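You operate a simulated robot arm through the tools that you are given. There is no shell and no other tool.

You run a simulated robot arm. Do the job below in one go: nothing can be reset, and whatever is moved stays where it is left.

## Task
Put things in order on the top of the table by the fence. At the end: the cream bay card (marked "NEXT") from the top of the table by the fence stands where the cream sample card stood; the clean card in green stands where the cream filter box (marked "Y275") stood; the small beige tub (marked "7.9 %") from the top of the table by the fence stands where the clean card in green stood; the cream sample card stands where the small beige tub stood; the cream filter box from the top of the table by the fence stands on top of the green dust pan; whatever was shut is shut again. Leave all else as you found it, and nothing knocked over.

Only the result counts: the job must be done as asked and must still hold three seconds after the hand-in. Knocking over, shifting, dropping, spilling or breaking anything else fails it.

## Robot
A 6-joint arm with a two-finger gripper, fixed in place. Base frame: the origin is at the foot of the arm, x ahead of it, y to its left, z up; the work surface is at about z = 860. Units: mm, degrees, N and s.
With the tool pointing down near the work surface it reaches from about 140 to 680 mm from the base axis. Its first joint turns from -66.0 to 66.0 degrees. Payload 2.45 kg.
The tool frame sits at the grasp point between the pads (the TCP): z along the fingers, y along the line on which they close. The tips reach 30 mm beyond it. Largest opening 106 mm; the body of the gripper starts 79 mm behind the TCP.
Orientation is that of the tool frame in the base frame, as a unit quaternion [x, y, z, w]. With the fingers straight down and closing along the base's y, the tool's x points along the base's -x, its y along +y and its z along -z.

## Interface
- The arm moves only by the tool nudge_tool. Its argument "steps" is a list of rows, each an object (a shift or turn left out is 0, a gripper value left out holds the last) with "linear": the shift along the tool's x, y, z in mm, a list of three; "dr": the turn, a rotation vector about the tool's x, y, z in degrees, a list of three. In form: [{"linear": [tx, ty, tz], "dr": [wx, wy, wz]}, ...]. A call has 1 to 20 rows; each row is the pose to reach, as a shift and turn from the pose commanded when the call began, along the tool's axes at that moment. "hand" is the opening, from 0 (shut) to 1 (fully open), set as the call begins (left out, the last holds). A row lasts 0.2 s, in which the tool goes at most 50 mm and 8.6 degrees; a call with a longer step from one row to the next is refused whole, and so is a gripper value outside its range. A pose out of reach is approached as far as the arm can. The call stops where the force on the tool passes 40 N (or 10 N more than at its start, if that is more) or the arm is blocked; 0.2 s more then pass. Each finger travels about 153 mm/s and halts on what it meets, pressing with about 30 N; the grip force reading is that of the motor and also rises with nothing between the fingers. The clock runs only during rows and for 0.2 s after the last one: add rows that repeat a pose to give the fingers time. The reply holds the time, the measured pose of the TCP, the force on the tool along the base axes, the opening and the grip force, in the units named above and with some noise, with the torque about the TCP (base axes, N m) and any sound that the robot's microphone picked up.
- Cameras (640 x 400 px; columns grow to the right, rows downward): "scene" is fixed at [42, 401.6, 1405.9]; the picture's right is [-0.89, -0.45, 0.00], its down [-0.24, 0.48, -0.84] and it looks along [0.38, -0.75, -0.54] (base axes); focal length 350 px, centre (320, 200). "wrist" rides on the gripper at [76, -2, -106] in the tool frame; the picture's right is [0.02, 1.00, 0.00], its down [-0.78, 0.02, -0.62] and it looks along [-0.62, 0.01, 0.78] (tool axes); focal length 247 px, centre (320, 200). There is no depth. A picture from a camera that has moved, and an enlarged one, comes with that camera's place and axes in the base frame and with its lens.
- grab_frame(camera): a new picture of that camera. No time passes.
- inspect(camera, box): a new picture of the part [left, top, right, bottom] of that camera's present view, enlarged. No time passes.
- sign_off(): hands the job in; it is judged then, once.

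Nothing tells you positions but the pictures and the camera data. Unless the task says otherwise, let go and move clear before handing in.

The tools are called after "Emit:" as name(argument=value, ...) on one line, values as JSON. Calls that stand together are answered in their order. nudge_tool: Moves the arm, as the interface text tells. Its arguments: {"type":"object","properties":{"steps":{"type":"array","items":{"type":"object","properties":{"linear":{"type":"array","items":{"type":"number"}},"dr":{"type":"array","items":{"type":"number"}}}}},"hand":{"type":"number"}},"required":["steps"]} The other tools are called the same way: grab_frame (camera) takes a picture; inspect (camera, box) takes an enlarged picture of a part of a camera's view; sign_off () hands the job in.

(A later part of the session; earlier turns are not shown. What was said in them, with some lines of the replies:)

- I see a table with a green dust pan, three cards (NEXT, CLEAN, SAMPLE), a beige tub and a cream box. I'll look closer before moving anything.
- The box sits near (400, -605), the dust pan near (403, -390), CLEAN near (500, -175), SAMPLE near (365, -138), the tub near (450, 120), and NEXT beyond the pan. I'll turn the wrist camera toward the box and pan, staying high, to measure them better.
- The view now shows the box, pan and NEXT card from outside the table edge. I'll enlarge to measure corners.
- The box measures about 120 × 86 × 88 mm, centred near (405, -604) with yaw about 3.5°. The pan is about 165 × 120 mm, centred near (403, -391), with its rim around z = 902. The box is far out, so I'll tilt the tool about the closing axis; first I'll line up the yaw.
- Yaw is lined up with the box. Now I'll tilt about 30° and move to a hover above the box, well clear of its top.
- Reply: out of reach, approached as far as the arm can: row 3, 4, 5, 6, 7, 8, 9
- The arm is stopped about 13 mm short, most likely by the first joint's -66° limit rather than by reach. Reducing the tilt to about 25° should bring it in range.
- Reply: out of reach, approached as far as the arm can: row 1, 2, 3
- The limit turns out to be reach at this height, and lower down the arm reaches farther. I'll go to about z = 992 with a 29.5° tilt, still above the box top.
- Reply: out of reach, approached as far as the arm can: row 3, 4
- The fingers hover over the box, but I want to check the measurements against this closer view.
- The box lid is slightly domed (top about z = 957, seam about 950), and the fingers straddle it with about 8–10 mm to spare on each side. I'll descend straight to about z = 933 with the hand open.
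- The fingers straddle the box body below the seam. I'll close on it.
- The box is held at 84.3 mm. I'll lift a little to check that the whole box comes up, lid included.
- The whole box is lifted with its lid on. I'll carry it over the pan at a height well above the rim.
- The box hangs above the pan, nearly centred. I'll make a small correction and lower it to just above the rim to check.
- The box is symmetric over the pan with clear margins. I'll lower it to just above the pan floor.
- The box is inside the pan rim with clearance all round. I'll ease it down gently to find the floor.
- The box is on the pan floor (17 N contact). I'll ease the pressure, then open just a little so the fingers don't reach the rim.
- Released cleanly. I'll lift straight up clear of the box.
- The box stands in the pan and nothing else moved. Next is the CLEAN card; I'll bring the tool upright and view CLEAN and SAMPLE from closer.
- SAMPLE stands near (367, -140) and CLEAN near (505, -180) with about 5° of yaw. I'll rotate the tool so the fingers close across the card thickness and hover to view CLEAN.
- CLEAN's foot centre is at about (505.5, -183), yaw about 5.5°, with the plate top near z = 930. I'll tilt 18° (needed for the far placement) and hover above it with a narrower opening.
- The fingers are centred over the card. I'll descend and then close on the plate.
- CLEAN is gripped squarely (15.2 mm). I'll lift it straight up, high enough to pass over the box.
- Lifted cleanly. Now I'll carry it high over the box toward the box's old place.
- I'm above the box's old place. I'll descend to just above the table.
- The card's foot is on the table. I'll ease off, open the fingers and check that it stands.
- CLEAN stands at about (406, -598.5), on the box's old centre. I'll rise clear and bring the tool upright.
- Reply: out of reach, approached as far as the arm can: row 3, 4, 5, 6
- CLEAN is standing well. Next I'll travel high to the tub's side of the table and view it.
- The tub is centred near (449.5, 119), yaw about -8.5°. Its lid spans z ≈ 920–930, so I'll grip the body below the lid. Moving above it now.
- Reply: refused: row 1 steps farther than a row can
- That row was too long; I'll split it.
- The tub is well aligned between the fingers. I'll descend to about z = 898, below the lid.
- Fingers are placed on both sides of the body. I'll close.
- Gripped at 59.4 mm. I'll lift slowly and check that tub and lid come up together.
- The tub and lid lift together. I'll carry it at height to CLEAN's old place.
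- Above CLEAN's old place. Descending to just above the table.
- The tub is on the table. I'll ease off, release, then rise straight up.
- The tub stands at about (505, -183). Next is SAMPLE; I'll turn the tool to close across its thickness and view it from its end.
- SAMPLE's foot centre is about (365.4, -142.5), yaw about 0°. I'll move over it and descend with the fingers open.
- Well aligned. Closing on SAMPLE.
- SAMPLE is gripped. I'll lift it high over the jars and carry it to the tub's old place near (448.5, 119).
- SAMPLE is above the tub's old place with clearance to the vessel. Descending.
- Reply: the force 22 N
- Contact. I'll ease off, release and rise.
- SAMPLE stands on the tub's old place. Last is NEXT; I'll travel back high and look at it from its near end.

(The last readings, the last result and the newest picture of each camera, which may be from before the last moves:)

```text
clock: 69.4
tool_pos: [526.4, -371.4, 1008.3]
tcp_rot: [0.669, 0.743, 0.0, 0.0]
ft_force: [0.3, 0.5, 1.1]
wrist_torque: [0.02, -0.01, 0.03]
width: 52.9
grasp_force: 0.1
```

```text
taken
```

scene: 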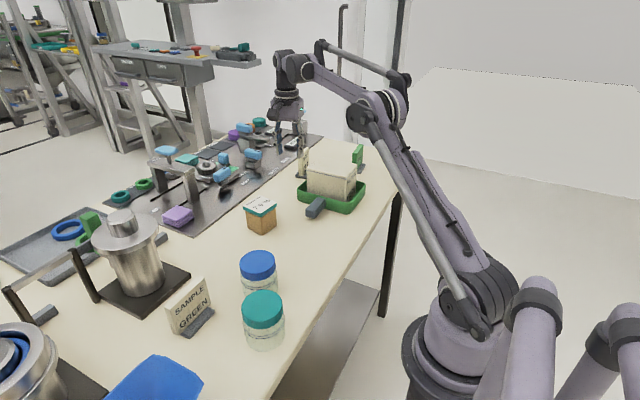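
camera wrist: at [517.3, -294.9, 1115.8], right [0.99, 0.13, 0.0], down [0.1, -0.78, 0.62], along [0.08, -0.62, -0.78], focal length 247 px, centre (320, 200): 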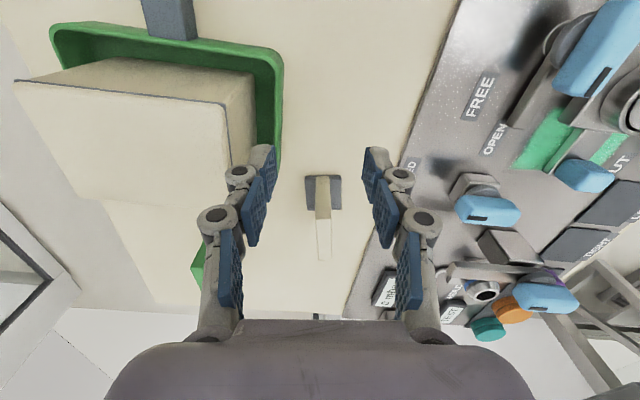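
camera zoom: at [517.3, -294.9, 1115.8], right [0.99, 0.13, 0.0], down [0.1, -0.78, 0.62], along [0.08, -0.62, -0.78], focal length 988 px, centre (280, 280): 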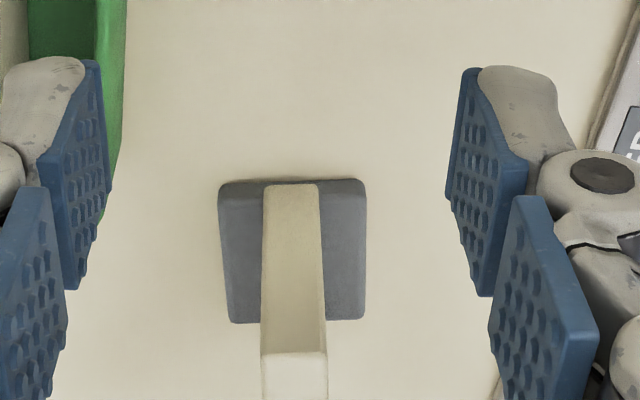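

NEXT's foot is at about (546, -483), yaw about 9.7°, with the plate top near z = 941. I'll align the yaw, tilt 23° for reach, and hover over it.

Emit:
nudge_tool(steps=[{"linear": [-28.5, 1.8, 4], "dr": [-0.19, -5.75, -0.91]}, {"linear": [-57, 3.6, 8], "dr": [-0.37, -11.5, -1.83]}, {"linear": [-85.4, 5.4, 14], "dr": [-0.56, -17.25, -2.74]}, {"linear": [-113.8, 7.2, 22], "dr": [-0.74, -23, -3.65]}, {"linear": [-113.8, 7.2, 22], "dr": [-0.74, -23, -3.65]}], hand=0.5)

Emit:
grab_frame(camera="wrist")

Emit:
inspect(camera="scene", box=[250, 100, 370, 200])

```text
clock: 70.6
tool_pos: [544.3, -482.7, 988.5]
tcp_rot: [0.631, 0.749, -0.128, 0.153]
ft_force: [1.2, -0.5, -0.5]
wrist_torque: [0.03, -0.01, 0.02]
width: 53.0
grasp_force: 0.1
```

```text
taken
camera wrist: at [525.2, -371.9, 1056.8], right [0.98, 0.19, -0.01], down [0.1, -0.47, 0.88], along [0.16, -0.86, -0.48], focal length 247 px, centre (320, 200)
```

wrist: 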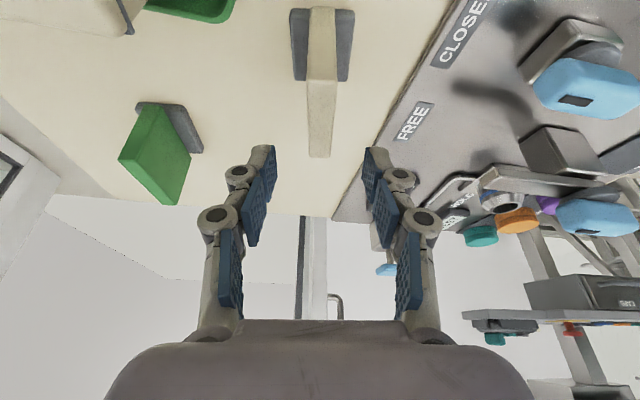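

```text
4.00 times, centred on (310, 150) of scene
camera zoom: at [42.0, 401.6, 1405.9], right [-0.89, -0.45, 0.0], down [-0.24, 0.48, -0.84], along [0.38, -0.75, -0.54], focal length 1401 px, centre (360, 400)
```

zoom: 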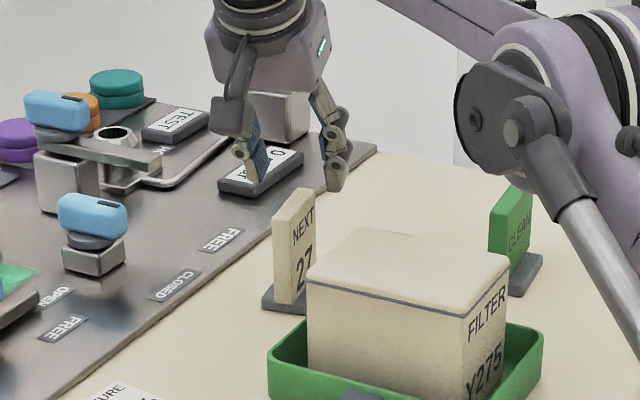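

Aligned over NEXT. Descending, then closing.

Emit:
nudge_tool(steps=[{"linear": [7.2, 0, 17.9]}, {"linear": [14.4, 0, 35.7]}, {"linear": [21.5, 0, 53.6]}, {"linear": [28.7, 0, 71.4]}, {"linear": [28.7, 0, 71.4]}], hand=0.5)

Emit:
grab_frame(camera="wrist")

Emit:
inspect(camera="scene", box=[250, 100, 370, 200])

```text
clock: 71.8
tool_pos: [545.4, -483.4, 910.0]
tcp_rot: [0.632, 0.749, -0.129, 0.153]
ft_force: [0.4, -0.9, -0.2]
wrist_torque: [-0.03, 0.0, 0.03]
width: 53.1
grasp_force: 0.1
```

```text
taken
camera wrist: at [525.5, -373.7, 978.6], right [0.98, 0.19, -0.01], down [0.1, -0.47, 0.88], along [0.16, -0.86, -0.48], focal length 247 px, centre (320, 200)
```

wrist: 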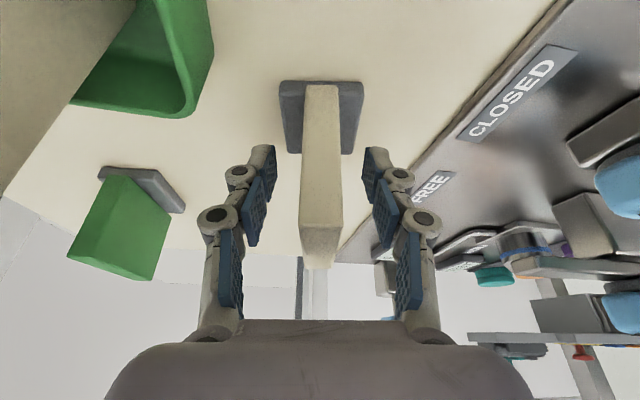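

```text
4.00 times, centred on (310, 150) of scene
camera zoom: at [41.9, 401.6, 1405.9], right [-0.89, -0.45, 0.0], down [-0.24, 0.48, -0.84], along [0.38, -0.75, -0.54], focal length 1401 px, centre (360, 400)
```

zoom: 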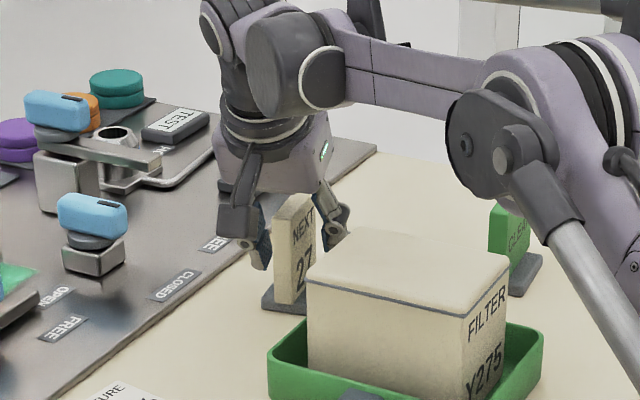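

Emit:
nudge_tool(steps=[{"linear": [0, 0, 0]}, {"linear": [0, 0, 0]}, {"linear": [0, 0, 0]}, {"linear": [0, 0, 0]}], hand=0)

Emit:
nudge_tool(steps=[{"linear": [-3.9, 0, -9.2]}, {"linear": [-11.7, 0, -27.6]}, {"linear": [-11.7, 0, -27.6]}])

Emit:
inspect(camera="scene", box=[250, 100, 370, 200])

Emit:
grab_frame(camera="wrist")

```text
clock: 72.8
tool_pos: [545.3, -484.2, 909.7]
tcp_rot: [0.632, 0.749, -0.129, 0.153]
ft_force: [-1.4, 0.3, 0.8]
wrist_torque: [-0.01, 0.03, -0.01]
width: 15.0
grasp_force: 29.9
```

```text
clock: 73.6
tool_pos: [544.9, -484.2, 942.8]
tcp_rot: [0.632, 0.749, -0.129, 0.152]
ft_force: [0.1, -0.4, -1.4]
wrist_torque: [-0.04, 0.0, 0.0]
width: 15.2
grasp_force: 30.0
```

```text
4.00 times, centred on (310, 150) of scene
camera zoom: at [42.0, 401.6, 1405.9], right [-0.89, -0.45, 0.0], down [-0.24, 0.48, -0.84], along [0.38, -0.75, -0.54], focal length 1401 px, centre (360, 400)
```

zoom: 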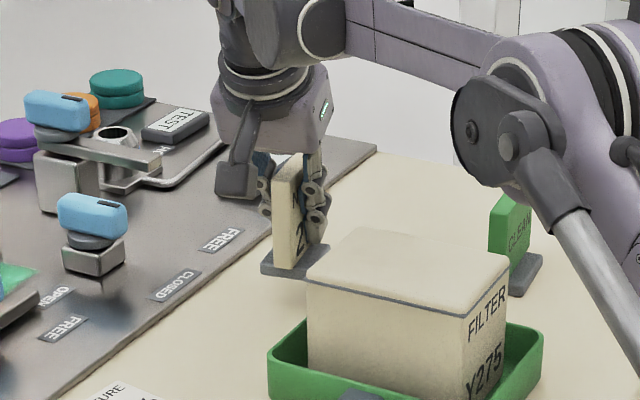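

```text
taken
camera wrist: at [525.5, -374.5, 1009.9], right [0.98, 0.19, -0.01], down [0.1, -0.47, 0.88], along [0.16, -0.86, -0.48], focal length 247 px, centre (320, 200)
```

wrist: 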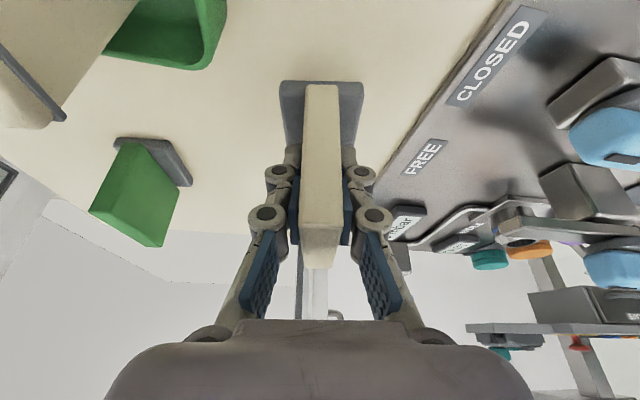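

NEXT is gripped and lifted. I'll raise it above the box height and carry it to SAMPLE's old place, squaring its yaw on the way.

Emit:
nudge_tool(steps=[{"linear": [6.2, 2.8, -28.2]}, {"linear": [12.4, 5.7, -56.4]}, {"linear": [22.8, 1.7, -85.3]}, {"linear": [33.3, -2.4, -114.2]}, {"linear": [71.5, -19.2, -130.5], "dr": [0.6, 0, 1.4]}, {"linear": [109.8, -36.1, -146.9], "dr": [1.1, 0, 2.6]}, {"linear": [148, -52.9, -163.2], "dr": [1.7, 0, 3.9]}, {"linear": [186.3, -69.7, -179.5], "dr": [2.2, 0, 5.2]}, {"linear": [224.5, -86.6, -195.8], "dr": [2.8, 0, 6.5]}, {"linear": [262.8, -103.4, -212.2], "dr": [3.3, 0, 7.7]}, {"linear": [301, -120.2, -228.5], "dr": [3.8, 0, 8.92]}, {"linear": [301, -120.2, -228.5], "dr": [3.8, 0, 8.92]}])

Emit:
grab_frame(camera="scene")

Emit:
grab_frame(camera="wrist")

```text
clock: 76.2
tool_pos: [366.0, -140.3, 1035.1]
tcp_rot: [0.693, 0.693, -0.141, 0.141]
ft_force: [0.5, -0.8, -0.4]
wrist_torque: [0.01, -0.01, -0.02]
width: 15.2
grasp_force: 29.9
```

```text
taken
```

scene: 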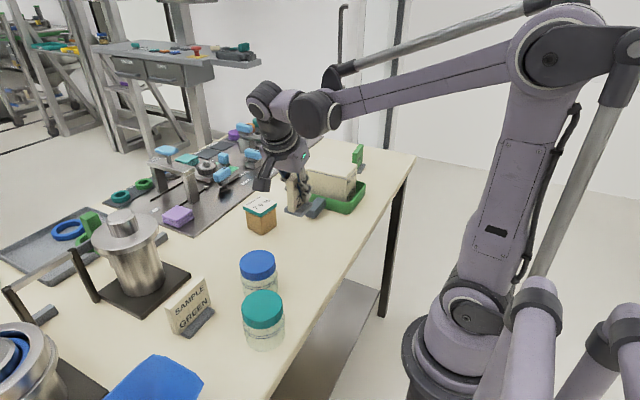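

```text
taken
camera wrist: at [364.4, -29.6, 1102.7], right [1.0, 0.02, -0.01], down [0.02, -0.48, 0.88], along [0.01, -0.88, -0.48], focal length 247 px, centre (320, 200)
```

wrist: 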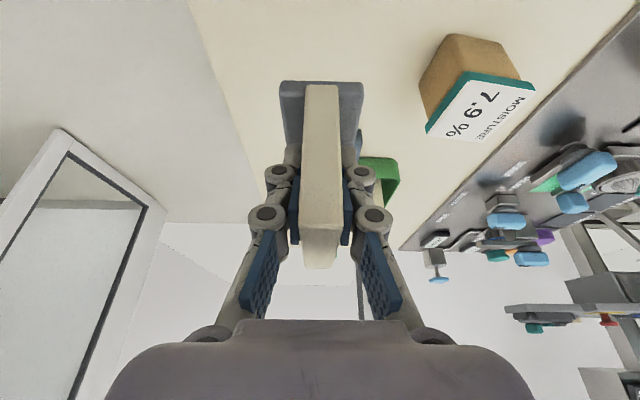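

Above SAMPLE's old place; the camera body will pass at least 20 mm above the blue jar's lid. Descending.

Emit:
nudge_tool(steps=[{"linear": [10.5, -0.5, 27.3]}, {"linear": [21.5, -1, 54.3]}, {"linear": [33, -1, 81.3]}, {"linear": [44.5, -1, 108.2]}, {"linear": [44.5, -1, 108.2]}])

Emit:
grab_frame(camera="wrist")

Emit:
inspect(camera="scene", box=[220, 170, 360, 290])

```text
clock: 77.4
tool_pos: [362.9, -144.6, 914.9]
tcp_rot: [0.693, 0.693, -0.141, 0.141]
ft_force: [-0.1, -0.4, -0.6]
wrist_torque: [-0.02, 0.0, 0.0]
width: 15.1
grasp_force: 30.1
```

```text
taken
camera wrist: at [361.4, -33.1, 984.2], right [1.0, 0.02, -0.01], down [0.02, -0.48, 0.88], along [0.01, -0.88, -0.48], focal length 247 px, centre (320, 200)
```

wrist: 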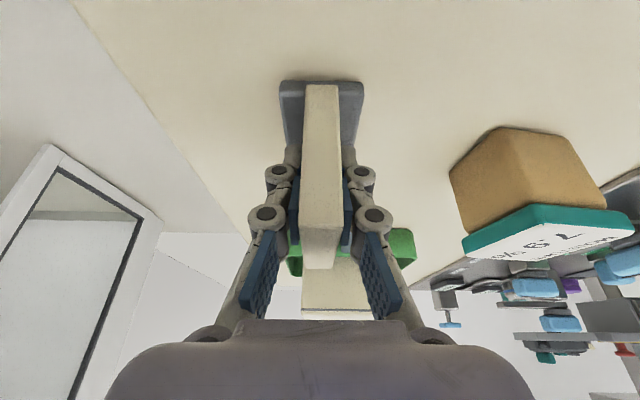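

```text
3.33 times, centred on (290, 230) of scene
camera zoom: at [42.0, 401.6, 1405.9], right [-0.89, -0.45, 0.0], down [-0.24, 0.48, -0.84], along [0.38, -0.75, -0.54], focal length 1167 px, centre (420, 100)
```

zoom: 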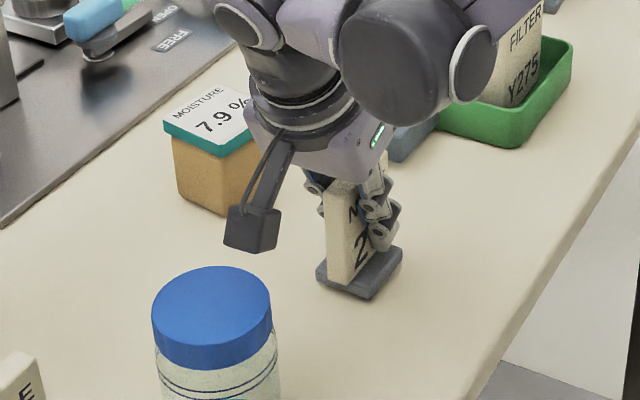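

Clear of the jar. I'll trim by about 2 mm and ease down to contact.

Emit:
nudge_tool(steps=[{"linear": [1.7, 1, 1.5]}, {"linear": [3.4, 2, 2.9]}, {"linear": [3.4, 2, 2.9]}])

Emit:
nudge_tool(steps=[{"linear": [0.3, 0, 0.7]}, {"linear": [0.6, 0, 1.4]}, {"linear": [0.9, 0, 2.1]}, {"linear": [0.9, 0, 2.1]}])

```text
clock: 78.2
tool_pos: [365.0, -142.6, 911.6]
tcp_rot: [0.693, 0.693, -0.141, 0.142]
ft_force: [0.3, -0.2, -0.4]
wrist_torque: [0.01, -0.03, 0.01]
width: 15.0
grasp_force: 29.8
```

```text
clock: 79.2
tool_pos: [364.9, -143.0, 910.7]
tcp_rot: [0.693, 0.693, -0.142, 0.142]
ft_force: [-0.1, 2.0, 20.8]
wrist_torque: [0.02, 0.05, -0.01]
width: 15.2
grasp_force: 29.6
```

Contact with the table. Easing off, releasing and rising.

Emit:
nudge_tool(steps=[{"linear": [-0.4, 0, -1]}, {"linear": [-0.4, 0, -1]}])

Emit:
nudge_tool(steps=[{"linear": [0, 0, 0]}, {"linear": [0, 0, 0]}, {"linear": [0, 0, 0]}], hand=0.5)

Emit:
grab_frame(camera="wrist")

Emit:
nudge_tool(steps=[{"linear": [-7.8, 0, -18.4]}, {"linear": [-17.6, 0, -41.4]}, {"linear": [-35.3, 0, -82.8]}, {"linear": [-51, 0, -119.6]}, {"linear": [-51, 0, -119.6]}])

Emit:
grab_frame(camera="scene")

Emit:
grab_frame(camera="wrist")

```text
clock: 79.8
tool_pos: [364.9, -141.3, 911.6]
tcp_rot: [0.693, 0.693, -0.14, 0.14]
ft_force: [0.0, 0.3, -1.0]
wrist_torque: [0.01, 0.0, 0.02]
width: 15.0
grasp_force: 29.9
```

```text
clock: 80.6
tool_pos: [366.1, -142.3, 911.4]
tcp_rot: [0.693, 0.693, -0.141, 0.14]
ft_force: [0.0, 1.0, 0.3]
wrist_torque: [-0.02, 0.0, 0.0]
width: 52.8
grasp_force: 0.0
```

```text
taken
camera wrist: at [364.6, -30.3, 979.2], right [1.0, 0.02, -0.01], down [0.02, -0.48, 0.88], along [0.01, -0.88, -0.48], focal length 247 px, centre (320, 200)
```

wrist: 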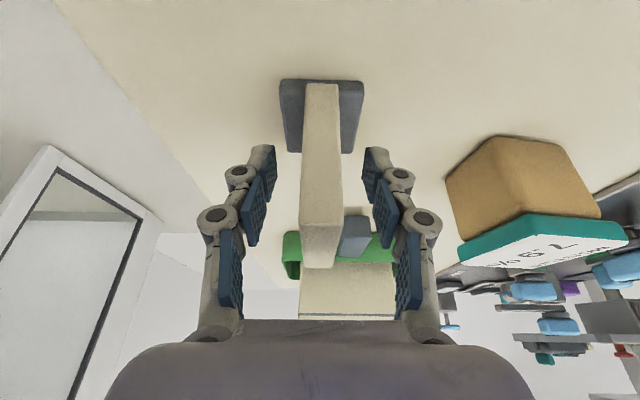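

```text
clock: 81.8
tool_pos: [366.0, -144.4, 1040.2]
tcp_rot: [0.693, 0.693, -0.142, 0.141]
ft_force: [0.4, -0.1, 0.3]
wrist_torque: [0.0, 0.05, 0.04]
width: 53.2
grasp_force: 0.0
```

```text
taken
```

scene: 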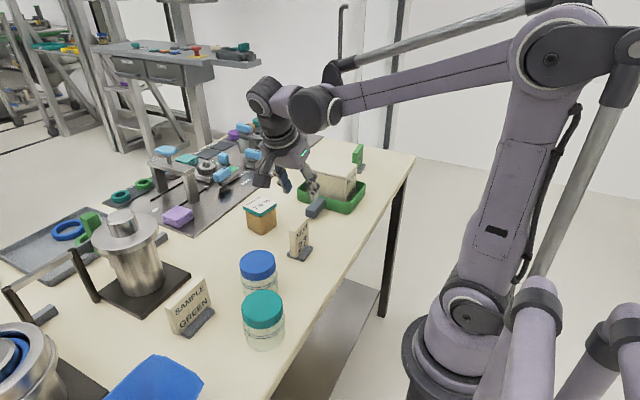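

```text
taken
camera wrist: at [365.3, -32.5, 1108.8], right [1.0, 0.02, -0.01], down [0.02, -0.48, 0.88], along [0.01, -0.88, -0.48], focal length 247 px, centre (320, 200)
```

wrist: 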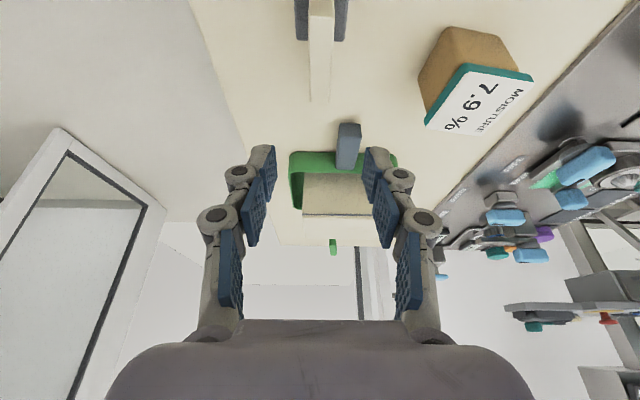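

All five items are placed. I'll move the arm a bit farther clear and check everything closely.

Emit:
nudge_tool(steps=[{"linear": [-15, 0, -35], "dr": [0, 7, 0]}, {"linear": [-30, 0, -70], "dr": [0, 14, 0]}, {"linear": [-40, 0, -92], "dr": [0, 23, 0]}, {"linear": [-40, 0, -92], "dr": [0, 23, 0]}])

Emit:
inspect(camera="scene", box=[220, 120, 420, 270])

Emit:
inspect(camera="scene", box=[140, 230, 320, 360])

Emit:
grab_frame(camera="scene")

```text
refused: row 3 steps farther than a row can; nothing moved
```

```text
2.67 times, centred on (320, 195) of scene
camera zoom: at [42.0, 401.6, 1405.9], right [-0.89, -0.45, 0.0], down [-0.24, 0.48, -0.84], along [0.38, -0.75, -0.54], focal length 934 px, centre (320, 213)
```

zoom: 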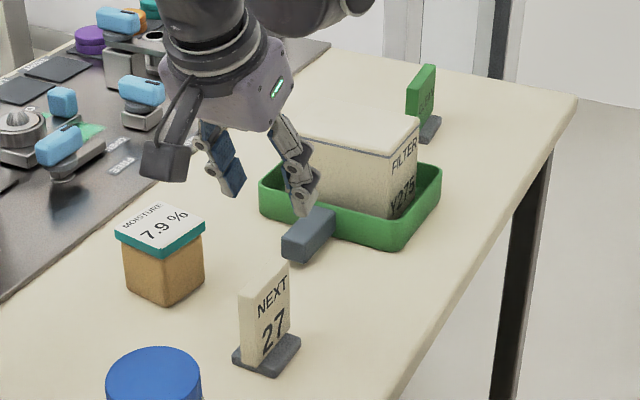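

```text
3.08 times, centred on (230, 295) of scene
camera zoom: at [42.0, 401.6, 1405.9], right [-0.89, -0.45, 0.0], down [-0.24, 0.48, -0.84], along [0.38, -0.75, -0.54], focal length 1077 px, centre (597, -92)
```

zoom: 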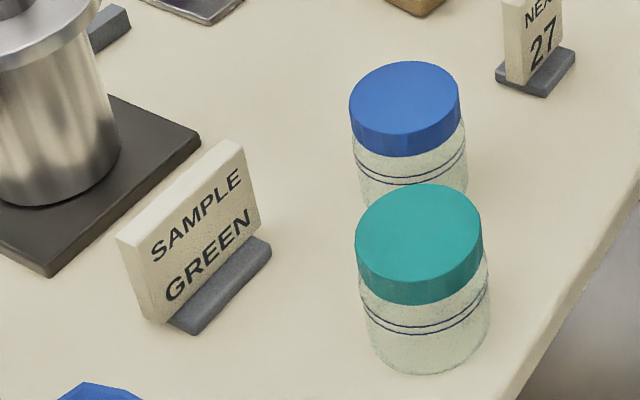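

```text
taken
```

scene: 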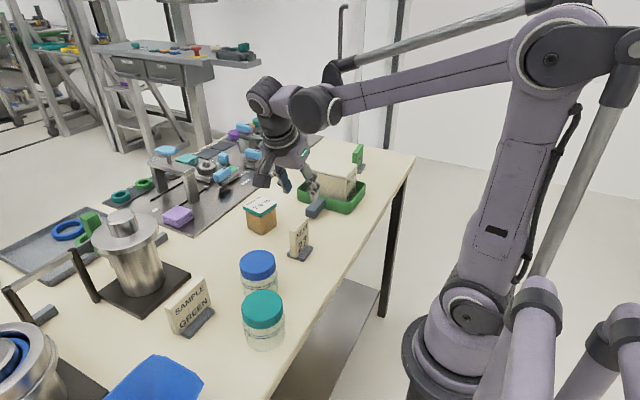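

Everything stands as asked: the box is in the pan with its lid on, the three cards and the tub are upright at their new places, and the pan and jars haven't moved. I'll rise a little more, then hand in.

Emit:
nudge_tool(steps=[{"linear": [-14, 0, -33]}, {"linear": [-28, 0, -66]}, {"linear": [-28, 0, -66]}])

Emit:
grab_frame(camera="scene")

```text
clock: 82.6
tool_pos: [366.2, -143.9, 1113.6]
tcp_rot: [0.693, 0.693, -0.141, 0.141]
ft_force: [-0.5, -0.2, -0.5]
wrist_torque: [0.04, -0.03, -0.03]
width: 53.1
grasp_force: 0.0
```

```text
taken
```

scene: 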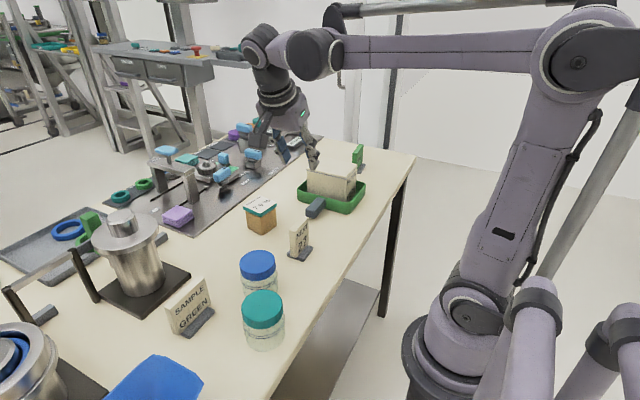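

The arm is clear, the hand is empty, and the table shows every item upright in its new place. Handing in.

Emit:
sign_off()

```text
The job is handed in.
```

I see all five items upright in their new places in the last pictures, and I have handed the job in. I don't have the judge's result. The positions below come from the camera views and arm readings and should be good to within a few millimetres.

| Item | Now stands | Position (x, y) in mm |
|---|---|---|
| Filter box (Y275) | in the green dust pan, lid on | about (404, -393) |
| CLEAN card | where the filter box stood | about (406, -598) |
| Tub (7.9 %) | where the CLEAN card stood, lid on | about (505, -183) |
| SAMPLE card | where the tub stood | about (449, 119) |
| NEXT card | where the SAMPLE card stood | about (365, -143) |

- **Rotation:** CLEAN, the tub and SAMPLE kept roughly their own rotation, so the tub is about 14° and SAMPLE about 8° off what stood there before. I turned NEXT about 10° to match SAMPLE's old facing.
- **Everything else:** The dust pan and the two jars show no change between the first and last pictures. I opened nothing, and nothing was knocked over.
- **Arm:** The hand is empty and clear of the table.
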